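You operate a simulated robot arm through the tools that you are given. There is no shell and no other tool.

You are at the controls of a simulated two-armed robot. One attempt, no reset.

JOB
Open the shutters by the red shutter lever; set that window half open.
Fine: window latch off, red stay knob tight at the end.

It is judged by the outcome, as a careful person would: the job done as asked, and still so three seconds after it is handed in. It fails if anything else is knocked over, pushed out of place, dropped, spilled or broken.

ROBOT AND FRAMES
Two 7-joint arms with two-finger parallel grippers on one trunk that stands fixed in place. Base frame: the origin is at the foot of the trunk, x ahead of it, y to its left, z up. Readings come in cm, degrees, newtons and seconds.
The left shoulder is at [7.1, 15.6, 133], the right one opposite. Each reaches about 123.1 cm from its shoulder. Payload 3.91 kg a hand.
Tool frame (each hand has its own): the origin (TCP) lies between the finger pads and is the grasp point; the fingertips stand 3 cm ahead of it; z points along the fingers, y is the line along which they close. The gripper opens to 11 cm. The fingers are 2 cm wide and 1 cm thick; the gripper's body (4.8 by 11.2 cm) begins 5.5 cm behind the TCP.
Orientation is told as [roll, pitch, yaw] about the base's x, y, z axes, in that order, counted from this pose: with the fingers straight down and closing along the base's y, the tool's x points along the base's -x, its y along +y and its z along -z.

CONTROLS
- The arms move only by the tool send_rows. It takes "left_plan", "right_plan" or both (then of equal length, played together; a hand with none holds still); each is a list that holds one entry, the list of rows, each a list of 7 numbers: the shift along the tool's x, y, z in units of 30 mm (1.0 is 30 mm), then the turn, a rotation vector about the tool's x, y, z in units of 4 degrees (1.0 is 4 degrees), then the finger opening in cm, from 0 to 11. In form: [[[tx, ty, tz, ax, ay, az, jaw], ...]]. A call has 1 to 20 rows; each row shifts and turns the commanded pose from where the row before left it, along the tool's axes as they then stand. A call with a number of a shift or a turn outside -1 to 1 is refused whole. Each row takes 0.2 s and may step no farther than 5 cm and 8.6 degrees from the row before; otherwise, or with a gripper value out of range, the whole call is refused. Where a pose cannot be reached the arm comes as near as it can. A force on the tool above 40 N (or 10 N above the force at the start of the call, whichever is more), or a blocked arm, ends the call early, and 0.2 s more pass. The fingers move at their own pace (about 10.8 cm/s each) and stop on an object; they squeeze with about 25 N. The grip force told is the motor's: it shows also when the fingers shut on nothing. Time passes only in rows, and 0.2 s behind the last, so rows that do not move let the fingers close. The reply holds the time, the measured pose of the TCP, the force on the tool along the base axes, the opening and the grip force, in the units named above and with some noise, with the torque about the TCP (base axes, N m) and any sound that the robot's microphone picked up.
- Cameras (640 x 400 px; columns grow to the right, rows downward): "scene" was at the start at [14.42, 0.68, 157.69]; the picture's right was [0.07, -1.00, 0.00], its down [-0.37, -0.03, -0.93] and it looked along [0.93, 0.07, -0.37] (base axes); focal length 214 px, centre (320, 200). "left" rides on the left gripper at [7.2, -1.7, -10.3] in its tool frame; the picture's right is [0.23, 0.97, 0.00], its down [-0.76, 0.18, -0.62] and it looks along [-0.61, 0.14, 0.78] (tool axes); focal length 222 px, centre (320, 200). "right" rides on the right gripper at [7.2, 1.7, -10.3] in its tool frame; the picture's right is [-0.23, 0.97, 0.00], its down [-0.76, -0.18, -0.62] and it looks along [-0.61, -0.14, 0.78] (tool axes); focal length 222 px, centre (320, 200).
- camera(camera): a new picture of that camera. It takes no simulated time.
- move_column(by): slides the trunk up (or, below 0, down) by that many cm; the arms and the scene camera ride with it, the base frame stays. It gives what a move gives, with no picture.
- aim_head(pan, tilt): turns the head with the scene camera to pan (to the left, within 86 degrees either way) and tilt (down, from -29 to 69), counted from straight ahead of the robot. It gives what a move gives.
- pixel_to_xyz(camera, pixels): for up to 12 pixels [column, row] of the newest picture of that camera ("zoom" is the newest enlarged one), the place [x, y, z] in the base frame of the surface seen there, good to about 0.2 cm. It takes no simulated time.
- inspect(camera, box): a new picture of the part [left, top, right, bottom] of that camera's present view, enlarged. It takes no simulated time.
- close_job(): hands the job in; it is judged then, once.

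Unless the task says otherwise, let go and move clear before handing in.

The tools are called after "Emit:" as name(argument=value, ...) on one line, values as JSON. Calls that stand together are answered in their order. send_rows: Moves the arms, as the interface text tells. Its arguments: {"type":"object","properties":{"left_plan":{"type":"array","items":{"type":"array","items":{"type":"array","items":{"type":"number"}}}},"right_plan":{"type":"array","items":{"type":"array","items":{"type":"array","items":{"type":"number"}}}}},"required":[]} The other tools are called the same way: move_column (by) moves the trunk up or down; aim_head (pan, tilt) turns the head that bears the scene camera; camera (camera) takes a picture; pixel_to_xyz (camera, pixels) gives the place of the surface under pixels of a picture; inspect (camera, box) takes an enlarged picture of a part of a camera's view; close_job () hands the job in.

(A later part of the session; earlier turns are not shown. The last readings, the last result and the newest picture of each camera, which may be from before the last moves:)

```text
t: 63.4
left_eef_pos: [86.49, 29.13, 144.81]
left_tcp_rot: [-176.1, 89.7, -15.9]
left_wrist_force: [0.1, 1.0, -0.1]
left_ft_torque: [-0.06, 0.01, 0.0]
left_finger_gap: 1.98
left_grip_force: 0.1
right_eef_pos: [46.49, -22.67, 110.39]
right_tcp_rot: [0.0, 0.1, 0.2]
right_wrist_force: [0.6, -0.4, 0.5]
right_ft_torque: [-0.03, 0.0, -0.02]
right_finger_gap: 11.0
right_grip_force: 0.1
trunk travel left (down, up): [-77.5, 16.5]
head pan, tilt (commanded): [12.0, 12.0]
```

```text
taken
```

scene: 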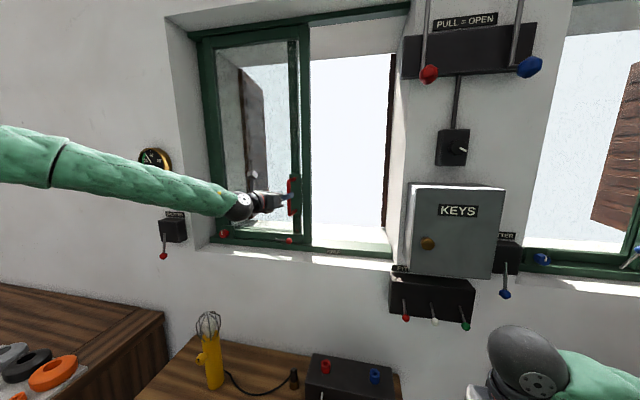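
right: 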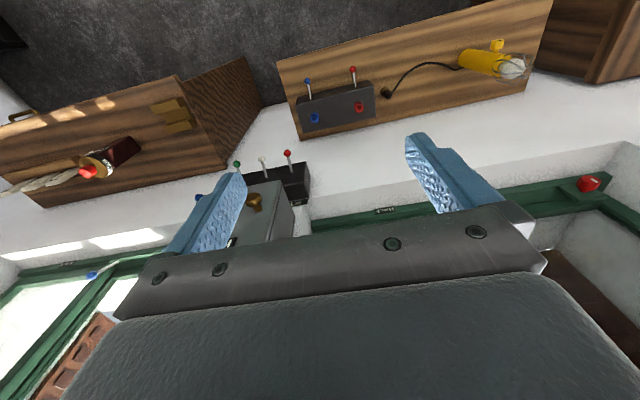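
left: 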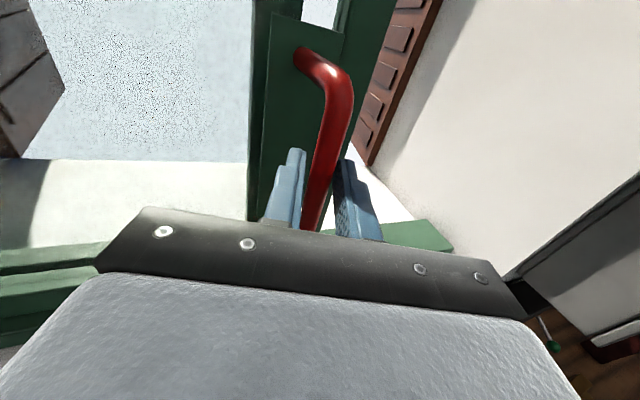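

The bar is centred in the cage. I'll slide right about 15.3 cm, stopping just short of the mark to measure.

Emit:
send_rows(left_plan=[[[0, 0.282, 0.103, 0, 0, 0, 2.0], [0, 0.282, 0.103, 0, 0, 0, 2.0], [0, 0.282, 0.103, 0, 0, 0, 2.0], [0, 0.282, 0.103, 0, 0, 0, 2.0], [0, 0.282, 0.103, 0, 0, 0, 2.0], [0, 0.282, 0.103, 0, 0, 0, 2.0], [0, 0.282, 0.103, 0, 0, 0, 2.0], [0, 0.282, 0.103, 0, 0, 0, 2.0], [0, 0.282, 0.103, 0, 0, 0, 2.0], [0, 0.282, 0.103, 0, 0, 0, 2.0], [0, 0.282, 0.103, 0, 0, 0, 2.0], [0, 0.282, 0.103, 0, 0, 0, 2.0], [0, 0.282, 0.103, 0, 0, 0, 2.0], [0, 0.282, 0.103, 0, 0, 0, 2.0], [0, 0.282, 0.103, 0, 0, 0, 2.0], [0, 0.282, 0.103, 0, 0, 0, 2.0], [0, 0.282, 0.103, 0, 0, 0, 2.0], [0, 0, 0, 0, 0, 0, 2.0]]])

Emit:
inspect(camera="scene", box=[230, 160, 410, 270])

Emit:
pixel_to_xyz(camera="zoom", pixels=[[366, 100], [362, 195], [410, 150], [425, 150], [435, 150], [372, 329], [347, 329], [397, 329]])

```text
t: 67.2
left_eef_pos: [86.61, 13.75, 144.82]
left_tcp_rot: [178.2, 89.7, -21.6]
left_wrist_force: [2.7, 3.5, 1.0]
left_ft_torque: [0.0, -0.01, 0.01]
left_finger_gap: 2.22
left_grip_force: 2.0
right_eef_pos: [46.47, -22.56, 110.32]
right_tcp_rot: [0.0, 0.1, 0.1]
right_wrist_force: [-0.4, -0.1, -0.3]
right_ft_torque: [-0.05, 0.03, 0.01]
right_finger_gap: 10.98
right_grip_force: 0.1
trunk travel left (down, up): [-77.5, 16.5]
head pan, tilt (commanded): [12.0, 12.0]
```

```text
3.56 times, centred on (320, 215) of scene
```

zoom: 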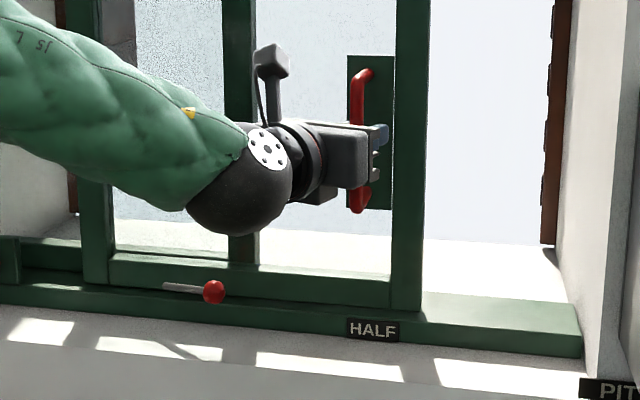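

```text
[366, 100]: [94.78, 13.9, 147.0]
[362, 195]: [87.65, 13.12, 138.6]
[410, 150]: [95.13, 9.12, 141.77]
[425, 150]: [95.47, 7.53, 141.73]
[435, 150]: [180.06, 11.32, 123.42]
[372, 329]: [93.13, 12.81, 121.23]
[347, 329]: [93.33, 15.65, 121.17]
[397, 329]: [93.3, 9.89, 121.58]
```

The bar now is at about y=13.3, the label spans 15.65–9.9 (centre 12.8). I'll nudge it 0.7 cm more to the right.

Emit:
send_rows(left_plan=[[[0, 0.11, 0.04, 0, 0, 0, 2.0], [0, 0.11, 0.04, 0, 0, 0, 2.0], [0, 0, 0, 0, 0, 0, 2.0], [0, 0, 0, 0, 0, 0, 2.0]]])

Emit:
inspect(camera="scene", box=[300, 170, 400, 270])

Emit:
pixel_to_xyz(camera="zoom", pixels=[[213, 165], [208, 165], [218, 165], [382, 150], [388, 150], [394, 150], [230, 80], [290, 60], [215, 80]])

```text
t: 68.2
left_eef_pos: [86.49, 13.19, 144.8]
left_tcp_rot: [177.8, 89.8, -21.9]
left_wrist_force: [2.4, 4.5, 2.3]
left_ft_torque: [0.0, -0.06, 0.02]
left_finger_gap: 2.26
left_grip_force: 1.8
right_eef_pos: [46.52, -22.55, 110.37]
right_tcp_rot: [0.0, 0.1, 0.2]
right_wrist_force: [1.0, -1.0, 0.6]
right_ft_torque: [-0.04, -0.01, -0.03]
right_finger_gap: 10.99
right_grip_force: 0.1
trunk travel left (down, up): [-77.5, 16.5]
head pan, tilt (commanded): [12.0, 12.0]
```

```text
4.00 times, centred on (350, 220) of scene
```

zoom: 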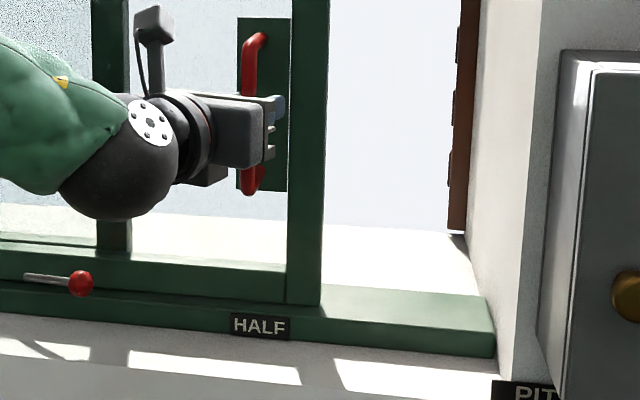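

```text
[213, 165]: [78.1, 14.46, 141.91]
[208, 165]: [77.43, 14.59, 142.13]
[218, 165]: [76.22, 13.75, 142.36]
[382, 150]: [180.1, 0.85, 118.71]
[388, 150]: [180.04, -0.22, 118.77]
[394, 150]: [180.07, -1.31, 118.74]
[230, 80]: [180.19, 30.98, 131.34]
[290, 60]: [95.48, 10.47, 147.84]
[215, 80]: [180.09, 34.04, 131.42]
```

Emit:
pixel_to_xyz(camera="zoom", pixels=[[252, 182], [248, 75], [256, 60], [252, 60], [315, 80], [321, 80], [325, 80], [318, 250], [290, 200], [244, 75]])

```text
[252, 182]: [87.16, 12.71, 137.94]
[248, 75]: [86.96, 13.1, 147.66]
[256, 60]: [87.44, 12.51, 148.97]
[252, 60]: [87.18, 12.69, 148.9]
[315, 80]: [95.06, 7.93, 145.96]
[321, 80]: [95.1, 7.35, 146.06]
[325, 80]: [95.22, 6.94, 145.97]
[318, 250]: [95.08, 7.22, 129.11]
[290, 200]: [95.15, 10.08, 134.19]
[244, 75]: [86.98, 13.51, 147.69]
```

The bar is at y≈13.0 against the label centre 12.8; one more 0.3 cm nudge puts it at the middle of the travel.

Emit:
send_rows(left_plan=[[[0, 0.09, 0.033, 0, 0, 0, 2.0], [0, 0, 0, 0, 0, 0, 2.0], [0, -0.08, -0.03, 0, 0, 0, 2.6], [0, 0, 0, 0, 0, 0, 2.8]]])

Emit:
inspect(camera="scene", box=[300, 170, 400, 270])

Emit:
pixel_to_xyz(camera="zoom", pixels=[[252, 182], [248, 75], [256, 60], [252, 60], [315, 80], [321, 80], [325, 80], [318, 250], [290, 200], [260, 326]])

Emit:
camera(camera="left")

```text
t: 69.2
left_eef_pos: [86.42, 12.96, 144.74]
left_tcp_rot: [-178.0, 89.6, -17.8]
left_wrist_force: [0.2, 0.2, -0.3]
left_ft_torque: [0.0, 0.02, -0.02]
left_finger_gap: 2.82
left_grip_force: 0.0
right_eef_pos: [46.49, -22.49, 110.37]
right_tcp_rot: [0.0, 0.1, 0.1]
right_wrist_force: [-0.4, -0.2, -0.3]
right_ft_torque: [-0.02, 0.0, 0.0]
right_finger_gap: 11.0
right_grip_force: 0.1
trunk travel left (down, up): [-77.5, 16.5]
head pan, tilt (commanded): [12.0, 12.0]
```

```text
4.00 times, centred on (350, 220) of scene
```

zoom: 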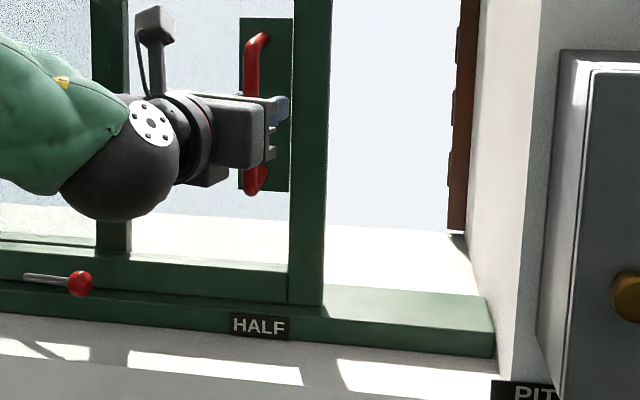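

```text
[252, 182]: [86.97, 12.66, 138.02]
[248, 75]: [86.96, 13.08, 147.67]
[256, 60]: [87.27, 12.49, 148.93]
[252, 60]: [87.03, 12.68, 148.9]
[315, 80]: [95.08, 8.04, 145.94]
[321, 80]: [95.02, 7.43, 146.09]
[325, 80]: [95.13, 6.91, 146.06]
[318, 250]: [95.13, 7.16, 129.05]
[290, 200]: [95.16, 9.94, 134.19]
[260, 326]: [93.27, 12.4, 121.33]
```

```text
taken
```

left: 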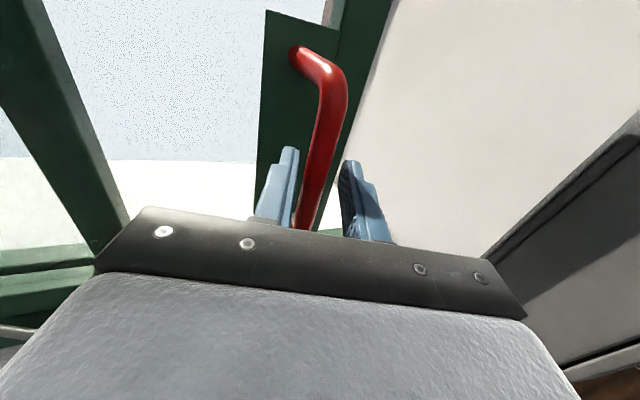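

The bar now sits at y≈12.7, over HALF, and the sash stays when released. I'll open, back the left hand straight out and turn it square to the wall again.

Emit:
send_rows(left_plan=[[[0, 0, 0, 0, 0, 0, 5], [0, 0, -0.5, 0, 0, 0, 5], [0, 0, -1, 0, 0, 0, 5], [0, 0, -1, 0, 0, 0, 5], [0, 0, -1, 0, 0, 0, 5], [0, 0, -1, 0, 0, 0, 5], [0, 0, -1, 0, 0, 0, 5], [0, 0, -1, 1, 0, 0, 5], [0, 0, 0, 1, 0, 0, 5], [0, 0, 0, 1, 0, 0, 5], [0, 0, 0, 1, 0, 0, 5], [0, 0, 0, 1, 0, 0, 5]]])

Emit:
aim_head(pan=22, tilt=14)

Emit:
camera(camera="scene")

Emit:
camera(camera="left")

```text
t: 71.8
left_eef_pos: [68.08, 19.56, 144.62]
left_tcp_rot: [153.9, 89.8, -25.7]
left_wrist_force: [0.5, 0.4, 0.1]
left_ft_torque: [-0.05, 0.0, -0.01]
left_finger_gap: 5.02
left_grip_force: 0.0
right_eef_pos: [46.51, -22.5, 110.41]
right_tcp_rot: [0.1, 0.1, 0.1]
right_wrist_force: [0.9, -0.4, -0.5]
right_ft_torque: [0.02, 0.02, 0.02]
right_finger_gap: 11.03
right_grip_force: 0.1
trunk travel left (down, up): [-77.5, 16.5]
head pan, tilt (commanded): [12.0, 12.0]
```

```text
t: 72.5
left_eef_pos: [68.09, 19.7, 144.82]
left_tcp_rot: [161.2, 89.6, -18.6]
left_wrist_force: [-0.6, -0.7, 0.4]
left_ft_torque: [-0.01, 0.03, -0.01]
left_finger_gap: 5.04
left_grip_force: 0.1
right_eef_pos: [46.42, -22.44, 110.36]
right_tcp_rot: [0.0, 0.1, 0.1]
right_wrist_force: [-0.5, -0.3, 0.2]
right_ft_torque: [0.01, 0.0, 0.0]
right_finger_gap: 10.99
right_grip_force: 0.1
trunk travel left (down, up): [-77.5, 16.5]
head pan, tilt (commanded): [22.0, 14.0]
```

```text
taken
```

scene: 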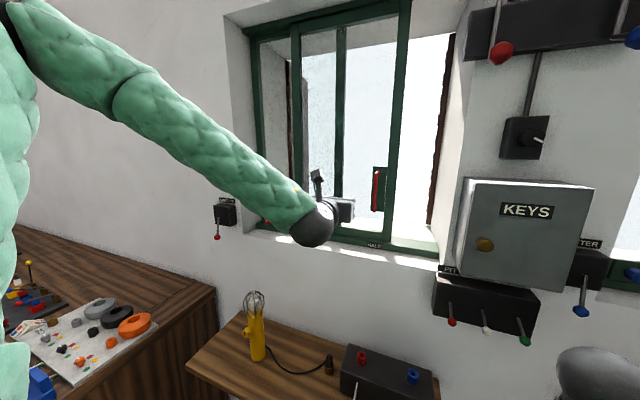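

```text
taken
```

left: 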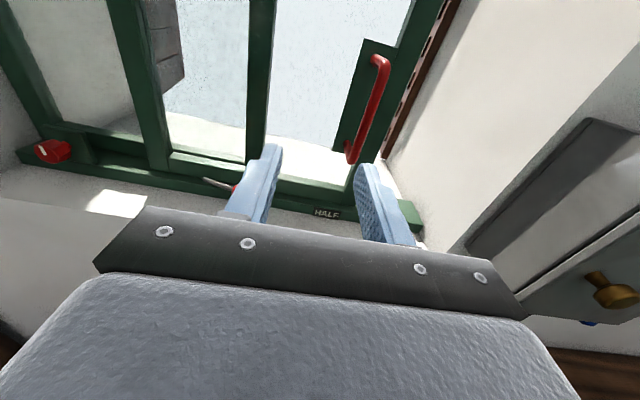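

The knob is at (53,150) in the left picture. I'll carry the left hand over in front of the knob at a safe distance.

Emit:
send_rows(left_plan=[[[-0.302, -0.952, 0, 0, 0, 0, 5], [-0.302, -0.952, 0, 0, 0, 0, 5], [-0.302, -0.952, 0, 0, 0, 0, 5], [-0.302, -0.952, 0, 0, 0, 0, 5], [-0.302, -0.952, 0, 0, 0, 0, 5], [-0.302, -0.952, 0, 0, 0, 0, 5], [-0.302, -0.952, 0, 0, 0, 0, 5], [-0.302, -0.952, 0, 0, 0, 0, 5], [-0.302, -0.952, 0, 0, 0, 0, 5], [-0.302, -0.952, 0, 0, 0, 0, 5], [-0.302, -0.952, 0, 0, 0, 0, 5], [-0.302, -0.952, 0, 0, 0, 0, 5], [-0.302, -0.952, 0, 0, 0, 0, 5], [-0.302, -0.952, 0, 0, 0, 0, 5]]])

Emit:
camera(camera="left")

Emit:
inspect(camera="left", box=[250, 60, 390, 160])

Emit:
camera(camera="scene")

```text
t: 75.5
left_eef_pos: [68.03, 59.72, 131.78]
left_tcp_rot: [158.3, 89.6, -21.4]
left_wrist_force: [-0.7, 0.3, -0.3]
left_ft_torque: [0.04, -0.01, -0.03]
left_finger_gap: 5.02
left_grip_force: 0.1
right_eef_pos: [46.4, -22.44, 110.39]
right_tcp_rot: [0.0, 0.0, 0.1]
right_wrist_force: [0.0, -0.5, 0.3]
right_ft_torque: [0.0, -0.03, 0.02]
right_finger_gap: 11.04
right_grip_force: 0.1
trunk travel left (down, up): [-77.5, 16.5]
head pan, tilt (commanded): [22.0, 14.0]
```

```text
taken
```

left: 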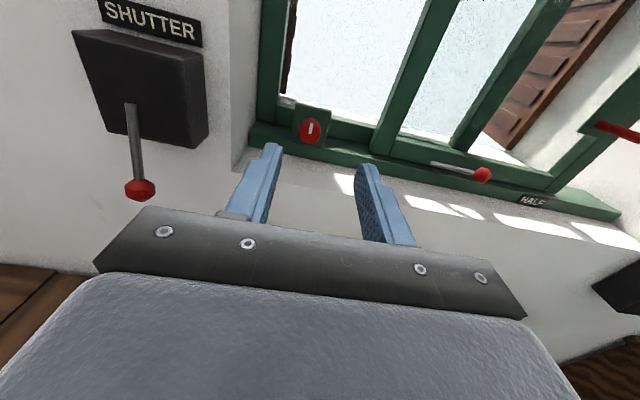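

```text
4.00 times, centred on (320, 110) of left
```

zoom: 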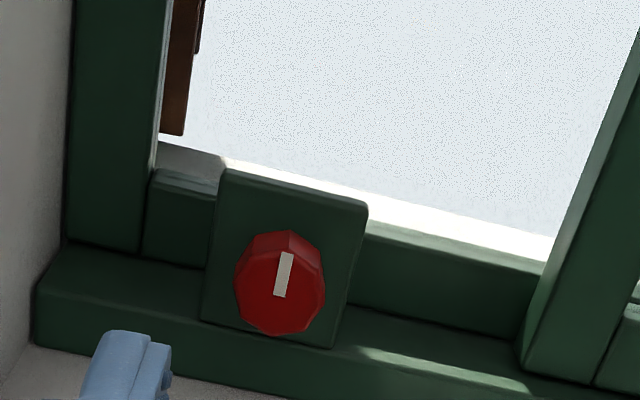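

```text
taken
```

scene: 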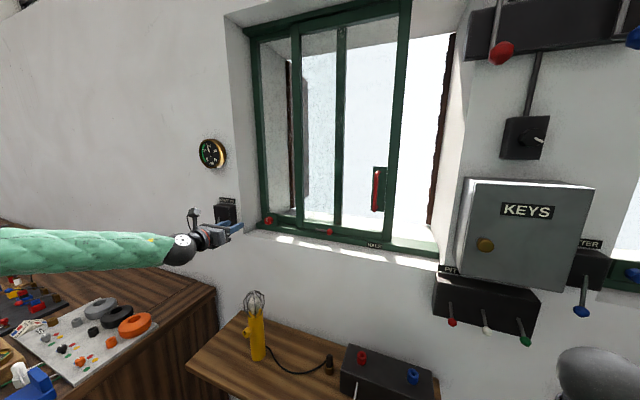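

The knob's mark points straight up and the lever, shutters and sash hold their places. I'll measure the knob's outline for the grip.

Emit:
pixel_to_xyz(camera="zoom", pixels=[[282, 290], [242, 280], [322, 285], [283, 262], [280, 325], [290, 237], [225, 200], [345, 230], [230, 315], [320, 335]])

```text
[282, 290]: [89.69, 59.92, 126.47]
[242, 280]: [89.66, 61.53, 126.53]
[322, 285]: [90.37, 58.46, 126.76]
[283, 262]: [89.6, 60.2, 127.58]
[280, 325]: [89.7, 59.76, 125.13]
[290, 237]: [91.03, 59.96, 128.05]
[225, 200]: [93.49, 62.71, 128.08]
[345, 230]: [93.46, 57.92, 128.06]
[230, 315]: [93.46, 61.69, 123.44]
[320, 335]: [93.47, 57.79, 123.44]
```

The knob is centred at (89.7 front, 60.0, 126.4), about 3.3 cm across. I'll pre-roll the hand 90° anticlockwise so I then have a full sweep for tightening clockwise.

Emit:
send_rows(left_plan=[[[0, 0, 0, 0, 0, -1, 5], [0, 0, 0, 0, 0, -1, 5], [0, 0, 0, 0, 0, -1, 5], [0, 0, 0, 0, 0, -1, 5], [0, 0, 0, 0, 0, -1, 5], [0, 0, 0, 0, 0, -1, 5], [0, 0, 0, 0, 0, -1, 5], [0, 0, 0, 0, 0, -1, 5], [0, 0, 0, 0, 0, -1, 5], [0, 0, 0, 0, 0, -1, 5], [0, 0, 0, 0, 0, -1, 5], [0, 0, 0, 0, 0, -1, 5], [0, 0, 0, 0, 0, -1, 5], [0, 0, 0, 0, 0, -1, 5], [0, 0, 0, 0, 0, -1, 5], [0, 0, 0, 0, 0, -1, 5], [0, 0, 0, 0, 0, -1, 5], [0, 0, 0, 0, 0, -1, 5], [0, 0, 0, 0, 0, -1, 5], [0, 0, 0, 0, 0, -1, 5]]])

Emit:
camera(camera="left")

Emit:
camera(camera="scene")

```text
t: 79.7
left_eef_pos: [68.15, 59.67, 131.75]
left_tcp_rot: [90.3, 9.8, -89.7]
left_wrist_force: [0.3, -0.1, -0.2]
left_ft_torque: [0.03, -0.02, 0.01]
left_finger_gap: 5.0
left_grip_force: 0.1
right_eef_pos: [46.39, -22.55, 110.36]
right_tcp_rot: [0.0, 0.1, 0.1]
right_wrist_force: [0.1, -0.3, -1.0]
right_ft_torque: [-0.01, 0.01, 0.02]
right_finger_gap: 11.01
right_grip_force: 0.0
trunk travel left (down, up): [-77.5, 16.5]
head pan, tilt (commanded): [22.0, 14.0]
```

```text
taken
```

left: 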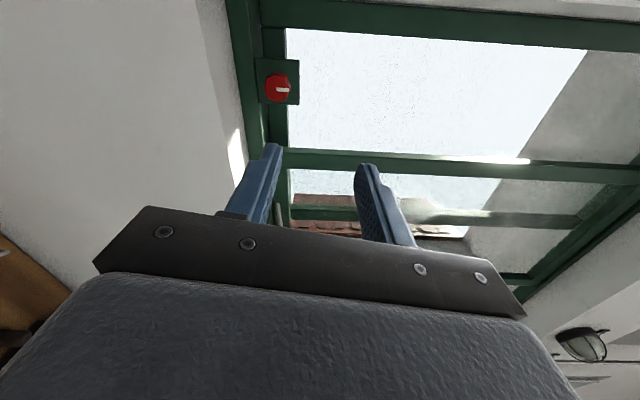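

```text
taken
```

scene: 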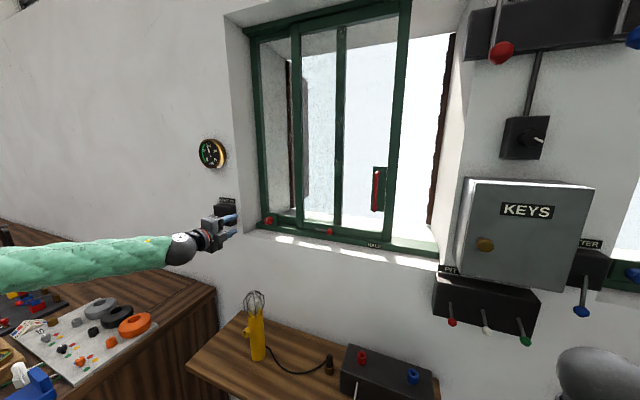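

The hand is rolled 80° (fingers one above the other). I'll bring it to just in front of the knob.

Emit:
send_rows(left_plan=[[[-0.1, -0.888, 0.4, 0, 0, 0, 5], [-0.1, -0.888, 0.4, 0, 0, 0, 5], [0, 0, 0.8, 0, 0, 0, 5], [0, 0, 0.8, 0, 0, 0, 5], [0, 0, 0.8, 0, 0, 0, 5], [0, 0, 0.8, 0, 0, 0, 5], [0, 0, 0.8, 0, 0, 0, 5], [0, 0, 0.6, 0, 0, 0, 5]]])

Emit:
camera(camera="left")

Emit:
inspect(camera="scene", box=[190, 160, 350, 260])

```text
t: 81.5
left_eef_pos: [84.47, 59.98, 126.38]
left_tcp_rot: [90.3, 9.9, -89.7]
left_wrist_force: [-0.2, -0.2, 0.4]
left_ft_torque: [-0.01, -0.04, -0.04]
left_finger_gap: 5.02
left_grip_force: 0.0
right_eef_pos: [46.49, -22.45, 110.43]
right_tcp_rot: [0.0, 0.0, 0.2]
right_wrist_force: [-0.1, 0.0, -0.7]
right_ft_torque: [0.01, 0.02, -0.03]
right_finger_gap: 10.99
right_grip_force: 0.0
trunk travel left (down, up): [-77.5, 16.5]
head pan, tilt (commanded): [22.0, 14.0]
```

```text
taken
```

left: 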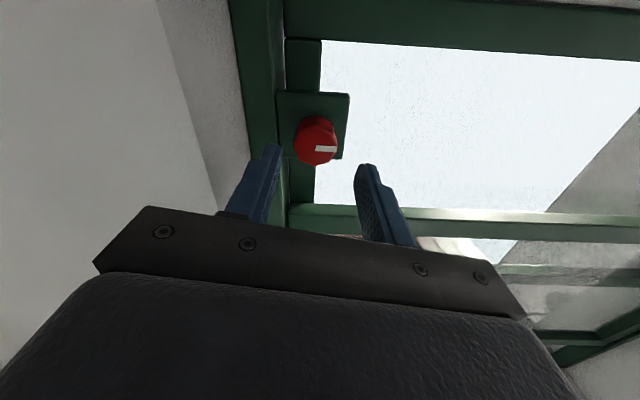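

```text
4.00 times, centred on (270, 210) of scene
```

zoom: 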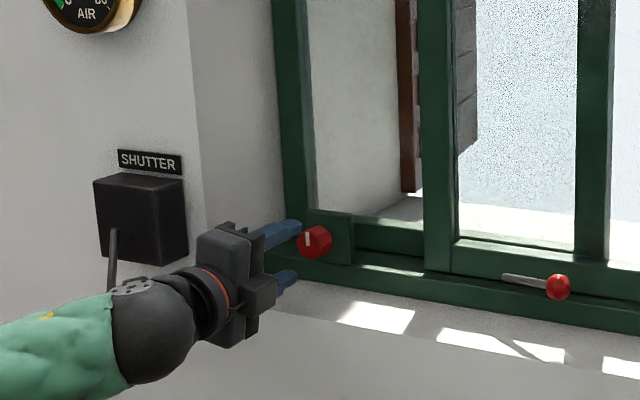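

The knob is between the finger lines. I'll advance 4.8 cm and close on it.

Emit:
send_rows(left_plan=[[[0, 0, 0.6, 0, 0, 0, 5], [0, 0, 0.5, 0, 0, 0, 5], [0, 0, 0.5, 0, 0, 0, 5], [0, 0, 0, 0, 0, 0, 4], [0, 0, 0, 0, 0, 0, 3], [0, 0, 0, 0, 0, 0, 2], [0, 0, 0, 0, 0, 0, 2], [0, 0, 0, 0, 0, 0, 2]]])

Emit:
camera(camera="left")

```text
t: 83.3
left_eef_pos: [89.08, 60.12, 126.25]
left_tcp_rot: [90.2, 9.8, -89.8]
left_wrist_force: [-18.4, -0.8, -33.2]
left_ft_torque: [0.04, 1.43, 0.96]
left_finger_gap: 3.36
left_grip_force: 45.2
right_eef_pos: [46.59, -22.41, 110.38]
right_tcp_rot: [-0.1, 0.1, 0.2]
right_wrist_force: [0.4, 1.2, 0.0]
right_ft_torque: [-0.03, -0.01, 0.02]
right_finger_gap: 11.01
right_grip_force: 0.0
trunk travel left (down, up): [-77.5, 16.5]
head pan, tilt (commanded): [22.0, 14.0]
```

```text
taken
```

left: 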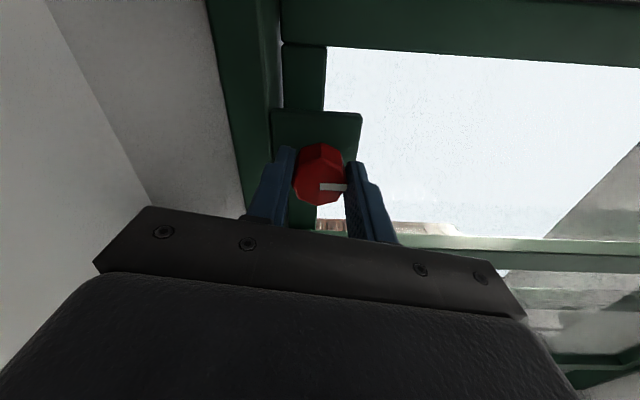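

The knob is held (gap 3.36 cm), but the hand presses off-centre (z -33 N, x -18 N). I'll relax the commanded pose slightly down and back to unload it.

Emit:
send_rows(left_plan=[[[0, -0.04, -0.06, 0, 0, 0, 2], [0, 0, 0, 0, 0, 0, 2]]])

```text
t: 83.9
left_eef_pos: [89.07, 60.17, 126.22]
left_tcp_rot: [90.3, 9.8, -89.8]
left_wrist_force: [-8.8, -1.1, -31.4]
left_ft_torque: [0.1, 1.35, 0.33]
left_finger_gap: 3.34
left_grip_force: 44.7
right_eef_pos: [46.64, -22.32, 110.28]
right_tcp_rot: [-0.2, 0.2, 0.1]
right_wrist_force: [-0.4, 0.6, -0.4]
right_ft_torque: [-0.01, 0.01, 0.0]
right_finger_gap: 10.98
right_grip_force: 0.0
trunk travel left (down, up): [-77.5, 16.5]
head pan, tilt (commanded): [22.0, 14.0]
```

The x load halved; z needs more. I'll lower a bit more.

Emit:
send_rows(left_plan=[[[0, -0.1, -0.05, 0, 0, 0, 2], [0, 0, 0, 0, 0, 0, 2]]])

```text
t: 84.5
left_eef_pos: [89.07, 60.17, 126.24]
left_tcp_rot: [90.4, 9.8, -89.7]
left_wrist_force: [23.4, 7.3, -5.3]
left_ft_torque: [0.01, 0.92, -0.56]
left_finger_gap: 3.34
left_grip_force: 45.1
right_eef_pos: [46.71, -22.45, 110.29]
right_tcp_rot: [0.0, 0.1, 0.1]
right_wrist_force: [0.6, 0.0, -0.9]
right_ft_torque: [-0.01, 0.0, 0.0]
right_finger_gap: 11.0
right_grip_force: 0.0
trunk travel left (down, up): [-77.5, 16.5]
head pan, tilt (commanded): [22.0, 14.0]
```

Nearly unloaded. Now I'll turn clockwise (tool z positive) in small steps and watch the torque about x.

Emit:
send_rows(left_plan=[[[0, 0, 0.03, 0, 0, 0, 2], [0, 0, 0, 0, 0, 1, 2], [0, 0, 0, 0, 0, 1, 2], [0, 0, 0, 0, 0, 1, 2], [0, 0, 0, 0, 0, 0, 2]]])

Emit:
camera(camera="left")

Emit:
inspect(camera="scene", box=[210, 170, 330, 250])

```text
t: 85.7
left_eef_pos: [89.07, 60.22, 126.28]
left_tcp_rot: [90.3, 21.9, -89.5]
left_wrist_force: [23.9, 2.7, 1.9]
left_ft_torque: [0.0, 0.8, -0.09]
left_finger_gap: 3.34
left_grip_force: 44.7
right_eef_pos: [46.68, -22.58, 110.37]
right_tcp_rot: [0.0, 0.2, 0.2]
right_wrist_force: [-0.4, 0.6, 0.0]
right_ft_torque: [0.0, 0.01, 0.05]
right_finger_gap: 11.01
right_grip_force: 0.1
trunk travel left (down, up): [-77.5, 16.5]
head pan, tilt (commanded): [22.0, 14.0]
stopped in row 5 (left hand): the force on the tool passed its limit at 41 N (the readings are from after the stop); the commanded pose is now the measured one
```

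```text
taken
```

left: 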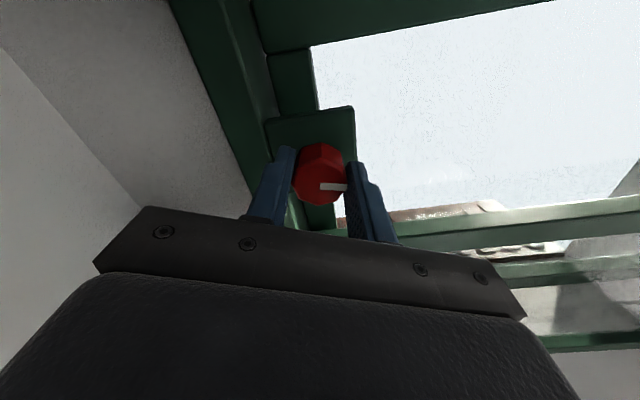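

```text
5.00 times, centred on (270, 210) of scene
```

zoom: 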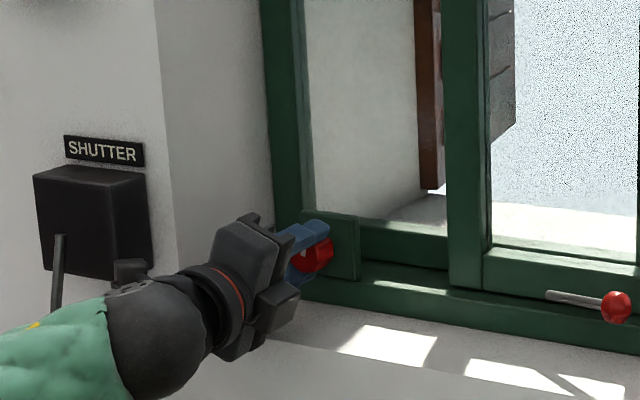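

The knob turns clockwise freely with the hand (12° so far). I'll take out the outward pull a little and keep turning.

Emit:
send_rows(left_plan=[[[0, 0, 0.035, 0, 0, 0, 2], [0, 0, 0, 0, 0, 0.8, 2], [0, 0, 0, 0, 0, 0.8, 2], [0, 0, 0, 0, 0, 0.8, 2], [0, 0, 0, 0, 0, 0.8, 2]]])

```text
t: 86.8
left_eef_pos: [89.11, 60.2, 126.19]
left_tcp_rot: [90.5, 34.8, -89.3]
left_wrist_force: [15.7, 3.3, 0.1]
left_ft_torque: [0.04, 0.78, -0.17]
left_finger_gap: 3.35
left_grip_force: 45.0
right_eef_pos: [46.58, -22.53, 110.29]
right_tcp_rot: [0.0, 0.2, 0.1]
right_wrist_force: [0.9, -0.2, 0.1]
right_ft_torque: [-0.03, -0.04, 0.0]
right_finger_gap: 11.02
right_grip_force: 0.0
trunk travel left (down, up): [-77.5, 16.5]
head pan, tilt (commanded): [22.0, 14.0]
```

25° turned, forces small. Continuing.

Emit:
send_rows(left_plan=[[[0, 0, 0.02, 0, 0, 0.8, 2], [0, 0, 0, 0, 0, 0.8, 2], [0, 0, 0, 0, 0, 0.8, 2], [0, 0, 0, 0, 0, 0.8, 2], [0, 0, 0, 0, 0, 0.8, 2], [0, 0, 0, 0, 0, 0.8, 2], [0, 0, 0, 0, 0, 0.8, 2], [0, 0, 0, 0, 0, 0.8, 2]]])

Emit:
camera(camera="left")

```text
t: 88.7
left_eef_pos: [89.09, 59.93, 126.48]
left_tcp_rot: [90.9, 60.3, -89.1]
left_wrist_force: [7.0, -4.3, -4.5]
left_ft_torque: [0.03, -0.13, -0.89]
left_finger_gap: 3.38
left_grip_force: 44.7
right_eef_pos: [46.51, -22.54, 110.25]
right_tcp_rot: [0.0, 0.1, 0.1]
right_wrist_force: [-0.1, 0.3, -0.3]
right_ft_torque: [0.03, -0.01, -0.03]
right_finger_gap: 10.97
right_grip_force: 0.0
trunk travel left (down, up): [-77.5, 16.5]
head pan, tilt (commanded): [22.0, 14.0]
```

```text
taken
```

left: 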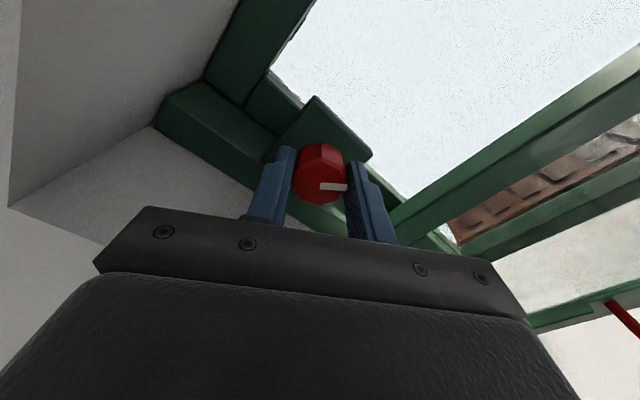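

The mark has turned 50° clockwise with no resistance yet. Continuing.

Emit:
send_rows(left_plan=[[[0, 0, 0, 0, 0, 0.8, 2], [0, 0, 0, 0, 0, 0.8, 2], [0, 0, 0, 0, 0, 0.8, 2], [0, 0, 0, 0, 0, 0.8, 2], [0, 0, 0, 0, 0, 0.8, 2], [0, 0, 0, 0, 0, 0.8, 2], [0, 0, 0, 0, 0, 0.8, 2], [0, 0, 0, 0, 0, 0.8, 2], [0, 0, 0, 0, 0, 0.8, 2], [0, 0, 0, 0, 0, 0.8, 2]]])

Emit:
camera(camera="left")

```text
t: 90.8
left_eef_pos: [89.15, 59.92, 126.39]
left_tcp_rot: [-99.0, 87.4, 81.1]
left_wrist_force: [1.0, -14.8, -10.6]
left_ft_torque: [-0.02, 0.09, -1.07]
left_finger_gap: 3.33
left_grip_force: 44.7
right_eef_pos: [46.49, -22.6, 110.31]
right_tcp_rot: [-0.1, 0.1, 0.2]
right_wrist_force: [0.1, 0.4, 0.5]
right_ft_torque: [0.01, 0.02, -0.02]
right_finger_gap: 11.01
right_grip_force: 0.1
trunk travel left (down, up): [-77.5, 16.5]
head pan, tilt (commanded): [22.0, 14.0]
```

```text
taken
```

left: 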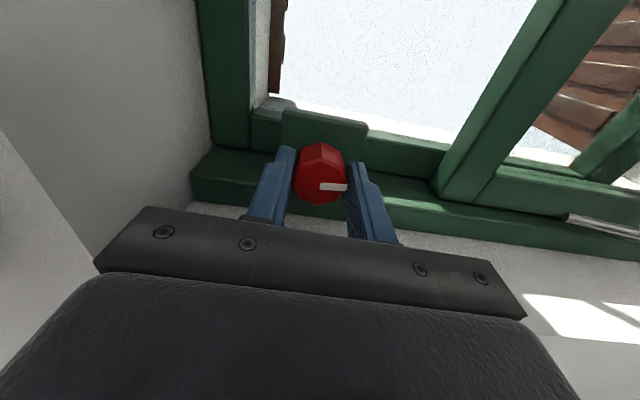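

The mark now points right (about 83°). I'll go on until I feel the end.

Emit:
send_rows(left_plan=[[[0, 0, 0, 0, 0, 0.8, 2], [0, 0, 0, 0, 0, 0.8, 2], [0, 0, 0, 0, 0, 0.8, 2], [0, 0, 0, 0, 0, 0.8, 2], [0, 0, 0, 0, 0, 0.8, 2], [0, 0, 0, 0, 0, 0, 2]]])

Emit:
camera(camera="left")

```text
t: 92.2
left_eef_pos: [89.12, 59.97, 126.36]
left_tcp_rot: [-91.3, 71.5, 89.0]
left_wrist_force: [-2.9, -21.3, -17.4]
left_ft_torque: [-0.03, 0.47, -1.31]
left_finger_gap: 3.34
left_grip_force: 44.8
right_eef_pos: [46.44, -22.73, 110.31]
right_tcp_rot: [0.1, 0.1, 0.2]
right_wrist_force: [0.4, 0.5, -0.1]
right_ft_torque: [0.03, 0.02, 0.0]
right_finger_gap: 11.03
right_grip_force: 0.1
trunk travel left (down, up): [-77.5, 16.5]
head pan, tilt (commanded): [22.0, 14.0]
```

```text
taken
```

left: 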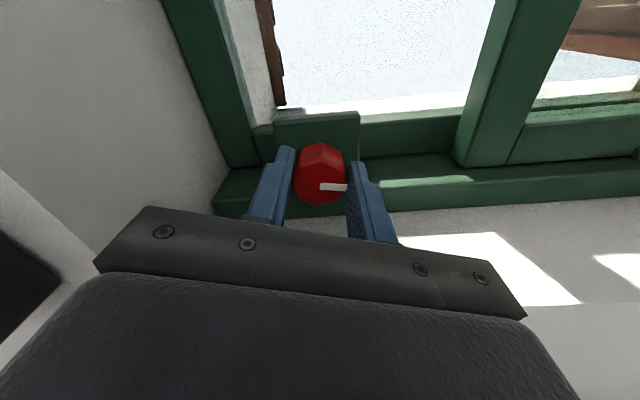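

About 98° turned and still free. I'll take out the sideways load and continue clockwise.

Emit:
send_rows(left_plan=[[[-0.033, 0.08, 0, 0, 0, 0, 2], [0, 0, 0, 0, 0, 0.8, 2], [0, 0, 0, 0, 0, 0.8, 2], [0, 0, 0, 0, 0, 0.8, 2], [0, 0, 0, 0, 0, 0.8, 2], [0, 0, 0, 0, 0, 0.8, 2], [0, 0, 0, 0, 0, 0.8, 2], [0, 0, 0, 0, 0, 0.8, 2], [0, 0, 0, 0, 0, 0.8, 2], [0, 0, 0, 0, 0, 0, 2]]])

Emit:
camera(camera="left")

```text
t: 94.5
left_eef_pos: [89.03, 60.03, 126.26]
left_tcp_rot: [-90.5, 46.0, 89.9]
left_wrist_force: [8.7, -3.7, 0.5]
left_ft_torque: [-0.55, 0.55, -0.91]
left_finger_gap: 3.37
left_grip_force: 45.1
right_eef_pos: [46.48, -22.61, 110.2]
right_tcp_rot: [0.0, 0.1, 0.1]
right_wrist_force: [-0.2, 0.0, -0.5]
right_ft_torque: [-0.02, 0.01, -0.02]
right_finger_gap: 11.0
right_grip_force: 0.1
trunk travel left (down, up): [-77.5, 16.5]
head pan, tilt (commanded): [22.0, 14.0]
```

```text
taken
```

left: 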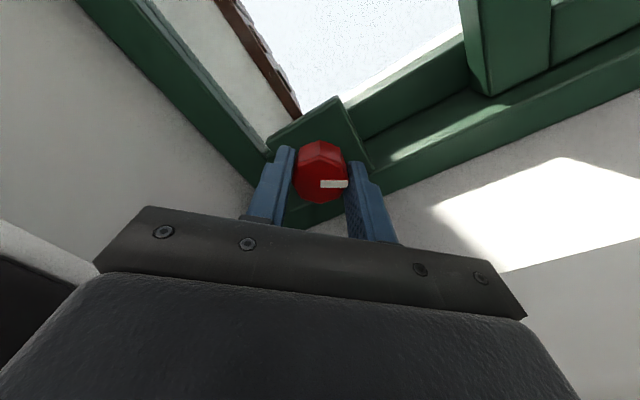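

A resisting torque of -0.55 N·m about x appears at about 124° of turn. I'll press a little further to confirm the tight stop.

Emit:
send_rows(left_plan=[[[0, 0, 0, 0, 0, 0.6, 2], [0, 0, 0, 0, 0, 0.6, 2], [0, 0, 0, 0, 0, 0, 2]]])

Emit:
inspect(camera="left", box=[240, 80, 420, 240])

```text
t: 95.2
left_eef_pos: [89.09, 59.94, 126.23]
left_tcp_rot: [-90.6, 41.2, 89.9]
left_wrist_force: [6.2, -0.9, -0.4]
left_ft_torque: [-0.47, 0.6, -0.83]
left_finger_gap: 3.36
left_grip_force: 45.0
right_eef_pos: [46.62, -22.47, 110.29]
right_tcp_rot: [0.0, 0.1, 0.1]
right_wrist_force: [-0.1, 1.5, -0.3]
right_ft_torque: [-0.03, 0.01, 0.0]
right_finger_gap: 11.01
right_grip_force: 0.1
trunk travel left (down, up): [-77.5, 16.5]
head pan, tilt (commanded): [22.0, 14.0]
```

```text
2.50 times, centred on (330, 160) of left
```

zoom: 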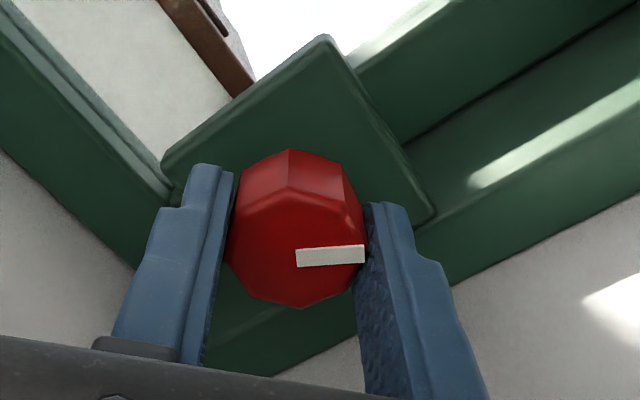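

The torque stays at about -0.5 N·m and the mark slips slightly within the fingers: the knob is at its clockwise stop. I'll release and back out.

Emit:
send_rows(left_plan=[[[0, 0, 0, 0, 0, 0, 4], [0, 0, 0, 0, 0, 0, 5], [0, 0, 0, 0, 0, 0, 5], [0, 0, -0.5, 0, 0, 0, 5], [0, 0, -0.7, 0, 0, 0, 5], [0, 0, -1, 0, 0, 0, 5], [0, 0, -1, 0, 0, 0, 5], [0, 0, -1, 0, 0, 0, 5], [0, 0, -1, 0, 0, 0, 5], [0, 0, -1, 0, 0, 0, 5]]])

Emit:
camera(camera="scene")

Emit:
inspect(camera="left", box=[220, 20, 420, 160])

Emit:
inspect(camera="scene", box=[230, 170, 350, 250])

```text
t: 97.5
left_eef_pos: [70.38, 59.39, 126.34]
left_tcp_rot: [-90.7, 41.1, 89.7]
left_wrist_force: [-0.7, -0.2, 0.1]
left_ft_torque: [0.02, 0.03, -0.01]
left_finger_gap: 5.0
left_grip_force: 0.0
right_eef_pos: [46.17, -22.6, 110.46]
right_tcp_rot: [0.0, -0.1, 0.1]
right_wrist_force: [-0.6, -0.6, 0.6]
right_ft_torque: [0.04, -0.01, -0.02]
right_finger_gap: 11.0
right_grip_force: 0.0
trunk travel left (down, up): [-77.5, 16.5]
head pan, tilt (commanded): [22.0, 14.0]
```

```text
taken
```

scene: 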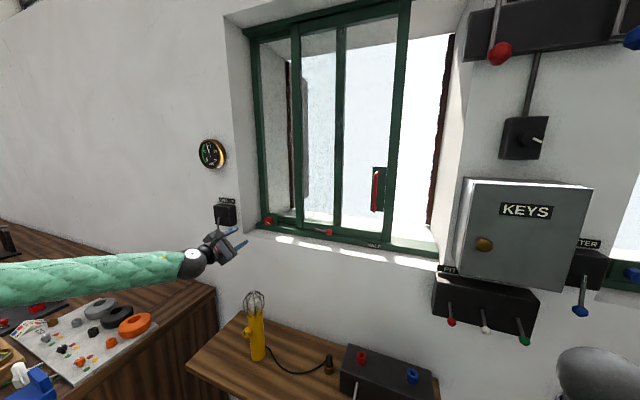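

```text
2.86 times, centred on (320, 90) of left
```

zoom: 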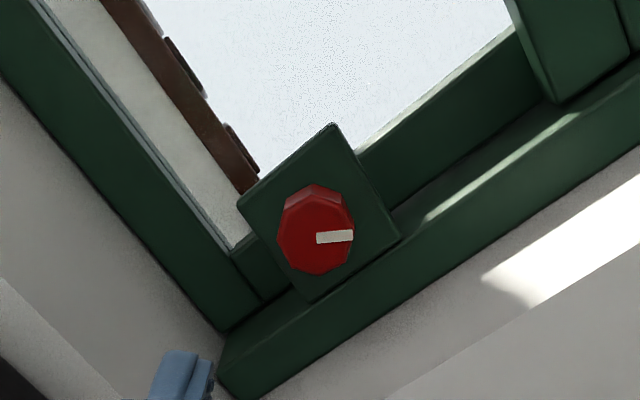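

```text
5.00 times, centred on (290, 210) of scene
```

zoom: 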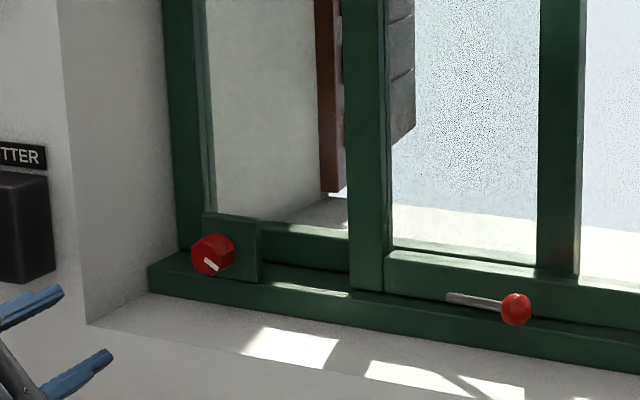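

The knob's mark now rests at about four o'clock; latch, lever and sash look unchanged. To be sure the stay really grips, I'll roll the hand back and go to the handle for a gentle push test.

Emit:
send_rows(left_plan=[[[0, 0, 0, 0, 0, -1, 0], [0, 0, 0, 0, 0, -1, 0], [0, 0, 0, 0, 0, -1, 0], [0, 0, 0, 0, 0, -1, 0], [0, 0, 0, 0, 0, -1, 0], [0, 0, 0, 0, 0, -1, 0], [0, 0, 0, 0, 0, -1, 0], [0, 0, 0, 0, 0, -1, 0], [0, 0, 0, 0, 0, -1, 0], [0, 0, 0, 0, 0, -1, 0], [0, 0, 0, 0, 0, -1, 0], [0, 0, 0, 0, 0, -1, 0], [0, 0, 0, 0, 0, -0.25, 0]]])

Emit:
send_rows(left_plan=[[[0.411, 0.942, 0, 0, 0, 0, 0], [0.411, 0.942, 0, 0, 0, 0, 0], [0.411, 0.942, 0, 0, 0, 0, 0], [0.411, 0.942, 0, 0, 0, 0, 0], [0.411, 0.942, 0, 0, 0, 0, 0], [0.411, 0.942, 0, 0, 0, 0, 0], [0.411, 0.942, 0, 0, 0, 0, 0], [0.411, 0.942, 0, 0, 0, 0, 0], [0.411, 0.942, 0, 0, 0, 0, 0], [0.411, 0.942, 0, 0, 0, 0, 0], [0.411, 0.942, 0, 0, 0, 0, 0], [0.411, 0.942, 0, 0, 0, 0, 0], [0.411, 0.942, 0, 0, 0, 0, 0], [0.411, 0.942, 0, 0, 0, 0, 0], [0.411, 0.942, 0, 0, 0, 0, 0]]])

Emit:
camera(camera="left")

Emit:
aim_head(pan=12, tilt=12)

Emit:
camera(camera="scene")

Emit:
inspect(camera="scene", box=[300, 170, 400, 270])

```text
t: 100.2
left_eef_pos: [70.32, 59.71, 126.16]
left_tcp_rot: [151.9, 89.3, -27.8]
left_wrist_force: [0.5, -1.0, 0.1]
left_ft_torque: [0.05, 0.0, 0.0]
left_finger_gap: 0.02
left_grip_force: 25.0
right_eef_pos: [46.38, -22.71, 110.4]
right_tcp_rot: [0.0, 0.1, 0.1]
right_wrist_force: [-0.1, 0.5, 0.4]
right_ft_torque: [-0.01, 0.0, 0.02]
right_finger_gap: 11.0
right_grip_force: 0.0
trunk travel left (down, up): [-77.5, 16.5]
head pan, tilt (commanded): [22.0, 14.0]
```

```text
t: 103.5
left_eef_pos: [70.53, 17.22, 144.7]
left_tcp_rot: [164.2, 89.5, -15.5]
left_wrist_force: [-0.2, -0.6, 0.1]
left_ft_torque: [0.02, 0.01, 0.03]
left_finger_gap: 0.0
left_grip_force: 25.3
right_eef_pos: [46.45, -22.57, 110.27]
right_tcp_rot: [0.1, 0.1, 0.1]
right_wrist_force: [0.5, -0.4, -0.2]
right_ft_torque: [0.03, -0.02, 0.0]
right_finger_gap: 11.0
right_grip_force: 0.0
trunk travel left (down, up): [-77.5, 16.5]
head pan, tilt (commanded): [22.0, 14.0]
```

```text
taken
```

left: 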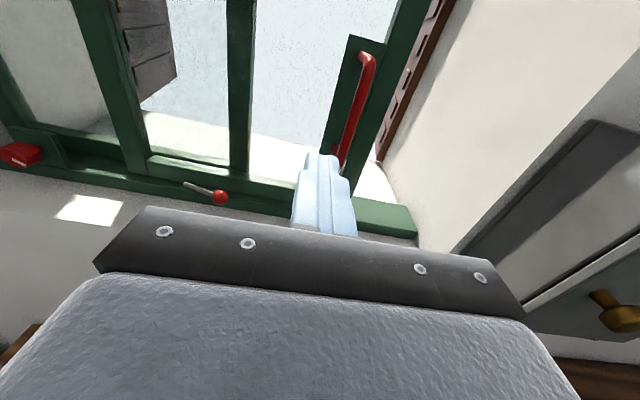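

```text
t: 104.2
left_eef_pos: [70.41, 17.49, 144.8]
left_tcp_rot: [153.7, 89.5, -26.0]
left_wrist_force: [-0.2, 0.5, -0.2]
left_ft_torque: [-0.01, 0.0, -0.02]
left_finger_gap: 0.02
left_grip_force: 25.0
right_eef_pos: [46.45, -22.45, 110.35]
right_tcp_rot: [0.0, 0.1, 0.1]
right_wrist_force: [0.1, -0.2, 0.3]
right_ft_torque: [0.01, 0.04, 0.0]
right_finger_gap: 11.01
right_grip_force: 0.0
trunk travel left (down, up): [-77.5, 16.5]
head pan, tilt (commanded): [12.0, 12.0]
```

```text
taken
```

scene: 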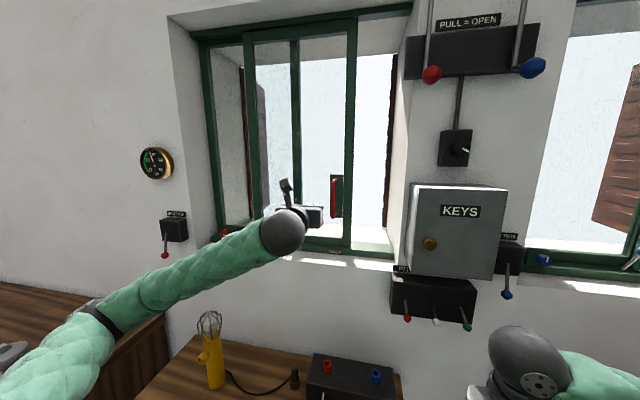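

```text
4.00 times, centred on (350, 220) of scene
```

zoom: 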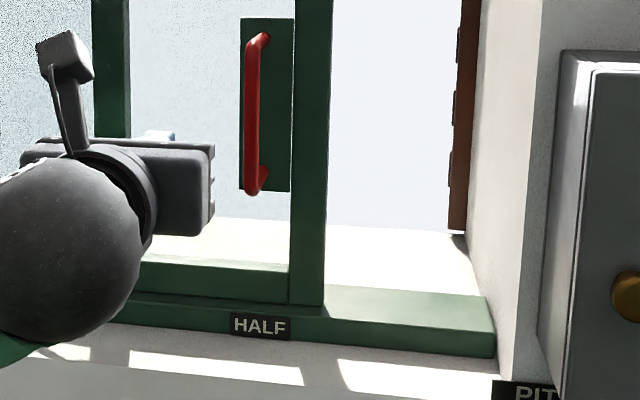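

The sash still stands with its bar over HALF. I'll record its exact place, then bring the fingers to the bar's left side.

Emit:
pixel_to_xyz(camera="zoom", pixels=[[253, 100], [253, 150], [253, 182], [256, 60], [248, 100], [258, 100], [318, 250], [325, 80], [260, 326]])

Emit:
send_rows(left_plan=[[[0, 0, 0.9, 0, 0, 0, 0], [0, 0, 0.9, 0, 0, 0, 0], [0, 0, 0.9, 0, 0, 0, 0], [0, 0, 0.9, 0, 0, 0, 0], [0, 0, 0.9, 0, 0, 0, 0], [0, 0, 0.7, 0, 0, 0, 0]]])

Emit:
camera(camera="left")

```text
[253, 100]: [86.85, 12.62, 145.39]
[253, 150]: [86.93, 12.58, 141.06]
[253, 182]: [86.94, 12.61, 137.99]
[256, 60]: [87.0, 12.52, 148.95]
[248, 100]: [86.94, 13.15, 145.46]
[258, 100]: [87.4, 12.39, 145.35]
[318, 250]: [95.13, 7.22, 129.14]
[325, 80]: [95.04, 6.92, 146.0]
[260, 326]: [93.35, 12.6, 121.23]
```

```text
t: 105.6
left_eef_pos: [86.23, 17.69, 144.7]
left_tcp_rot: [155.3, 89.6, -24.3]
left_wrist_force: [0.2, 0.8, 0.2]
left_ft_torque: [0.02, 0.0, 0.0]
left_finger_gap: 0.0
left_grip_force: 25.7
right_eef_pos: [46.43, -22.53, 110.4]
right_tcp_rot: [-0.1, 0.1, 0.1]
right_wrist_force: [0.7, -1.4, 0.3]
right_ft_torque: [-0.03, -0.02, 0.0]
right_finger_gap: 10.97
right_grip_force: 0.1
trunk travel left (down, up): [-77.5, 16.5]
head pan, tilt (commanded): [12.0, 12.0]
```

```text
taken
```

left: 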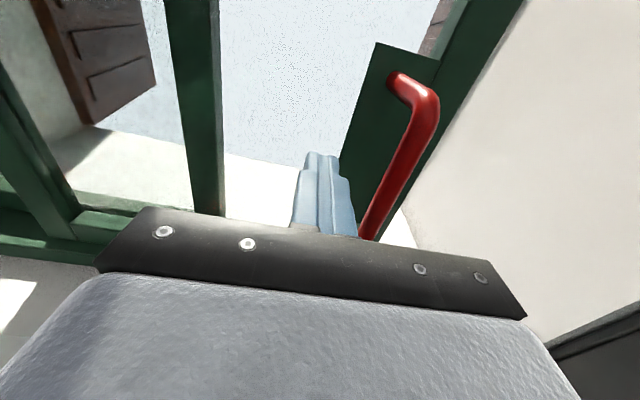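

The bar is at y=12.6, matching the label. Now a slow light push on it toward the right, to feel whether the sash resists.

Emit:
send_rows(left_plan=[[[0, 0.4, 0, 0, 0, 0, 0], [0, 0.4, 0, 0, 0, 0, 0], [0, 0.2, 0, 0, 0, 0, 0], [0, 0.08, 0, 0, 0, 0, 0], [0, 0.06, 0, 0, 0, 0, 0], [0, 0.04, 0, 0, 0, 0, 0], [0, 0, 0, 0, 0, 0, 0]]])

Emit:
inspect(camera="scene", box=[300, 170, 400, 270])

Emit:
pixel_to_xyz(camera="zoom", pixels=[[253, 60], [253, 182], [256, 60], [318, 250], [325, 80]])

```text
t: 107.2
left_eef_pos: [85.99, 14.53, 144.88]
left_tcp_rot: [143.7, 89.4, -35.9]
left_wrist_force: [-7.6, 19.2, -7.2]
left_ft_torque: [0.16, 0.11, 0.24]
left_finger_gap: 0.01
left_grip_force: 25.2
right_eef_pos: [46.44, -22.38, 110.42]
right_tcp_rot: [-0.2, 0.1, 0.2]
right_wrist_force: [-0.8, -0.6, 0.4]
right_ft_torque: [0.01, -0.02, 0.01]
right_finger_gap: 10.99
right_grip_force: 0.0
trunk travel left (down, up): [-77.5, 16.5]
head pan, tilt (commanded): [12.0, 12.0]
```

```text
4.00 times, centred on (350, 220) of scene
```

zoom: 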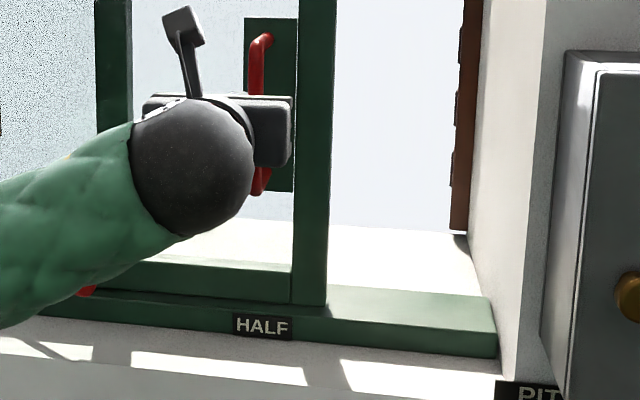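

```text
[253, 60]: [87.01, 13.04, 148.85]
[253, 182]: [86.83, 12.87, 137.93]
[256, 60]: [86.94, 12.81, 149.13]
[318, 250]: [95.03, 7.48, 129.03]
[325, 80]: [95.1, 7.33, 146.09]
```

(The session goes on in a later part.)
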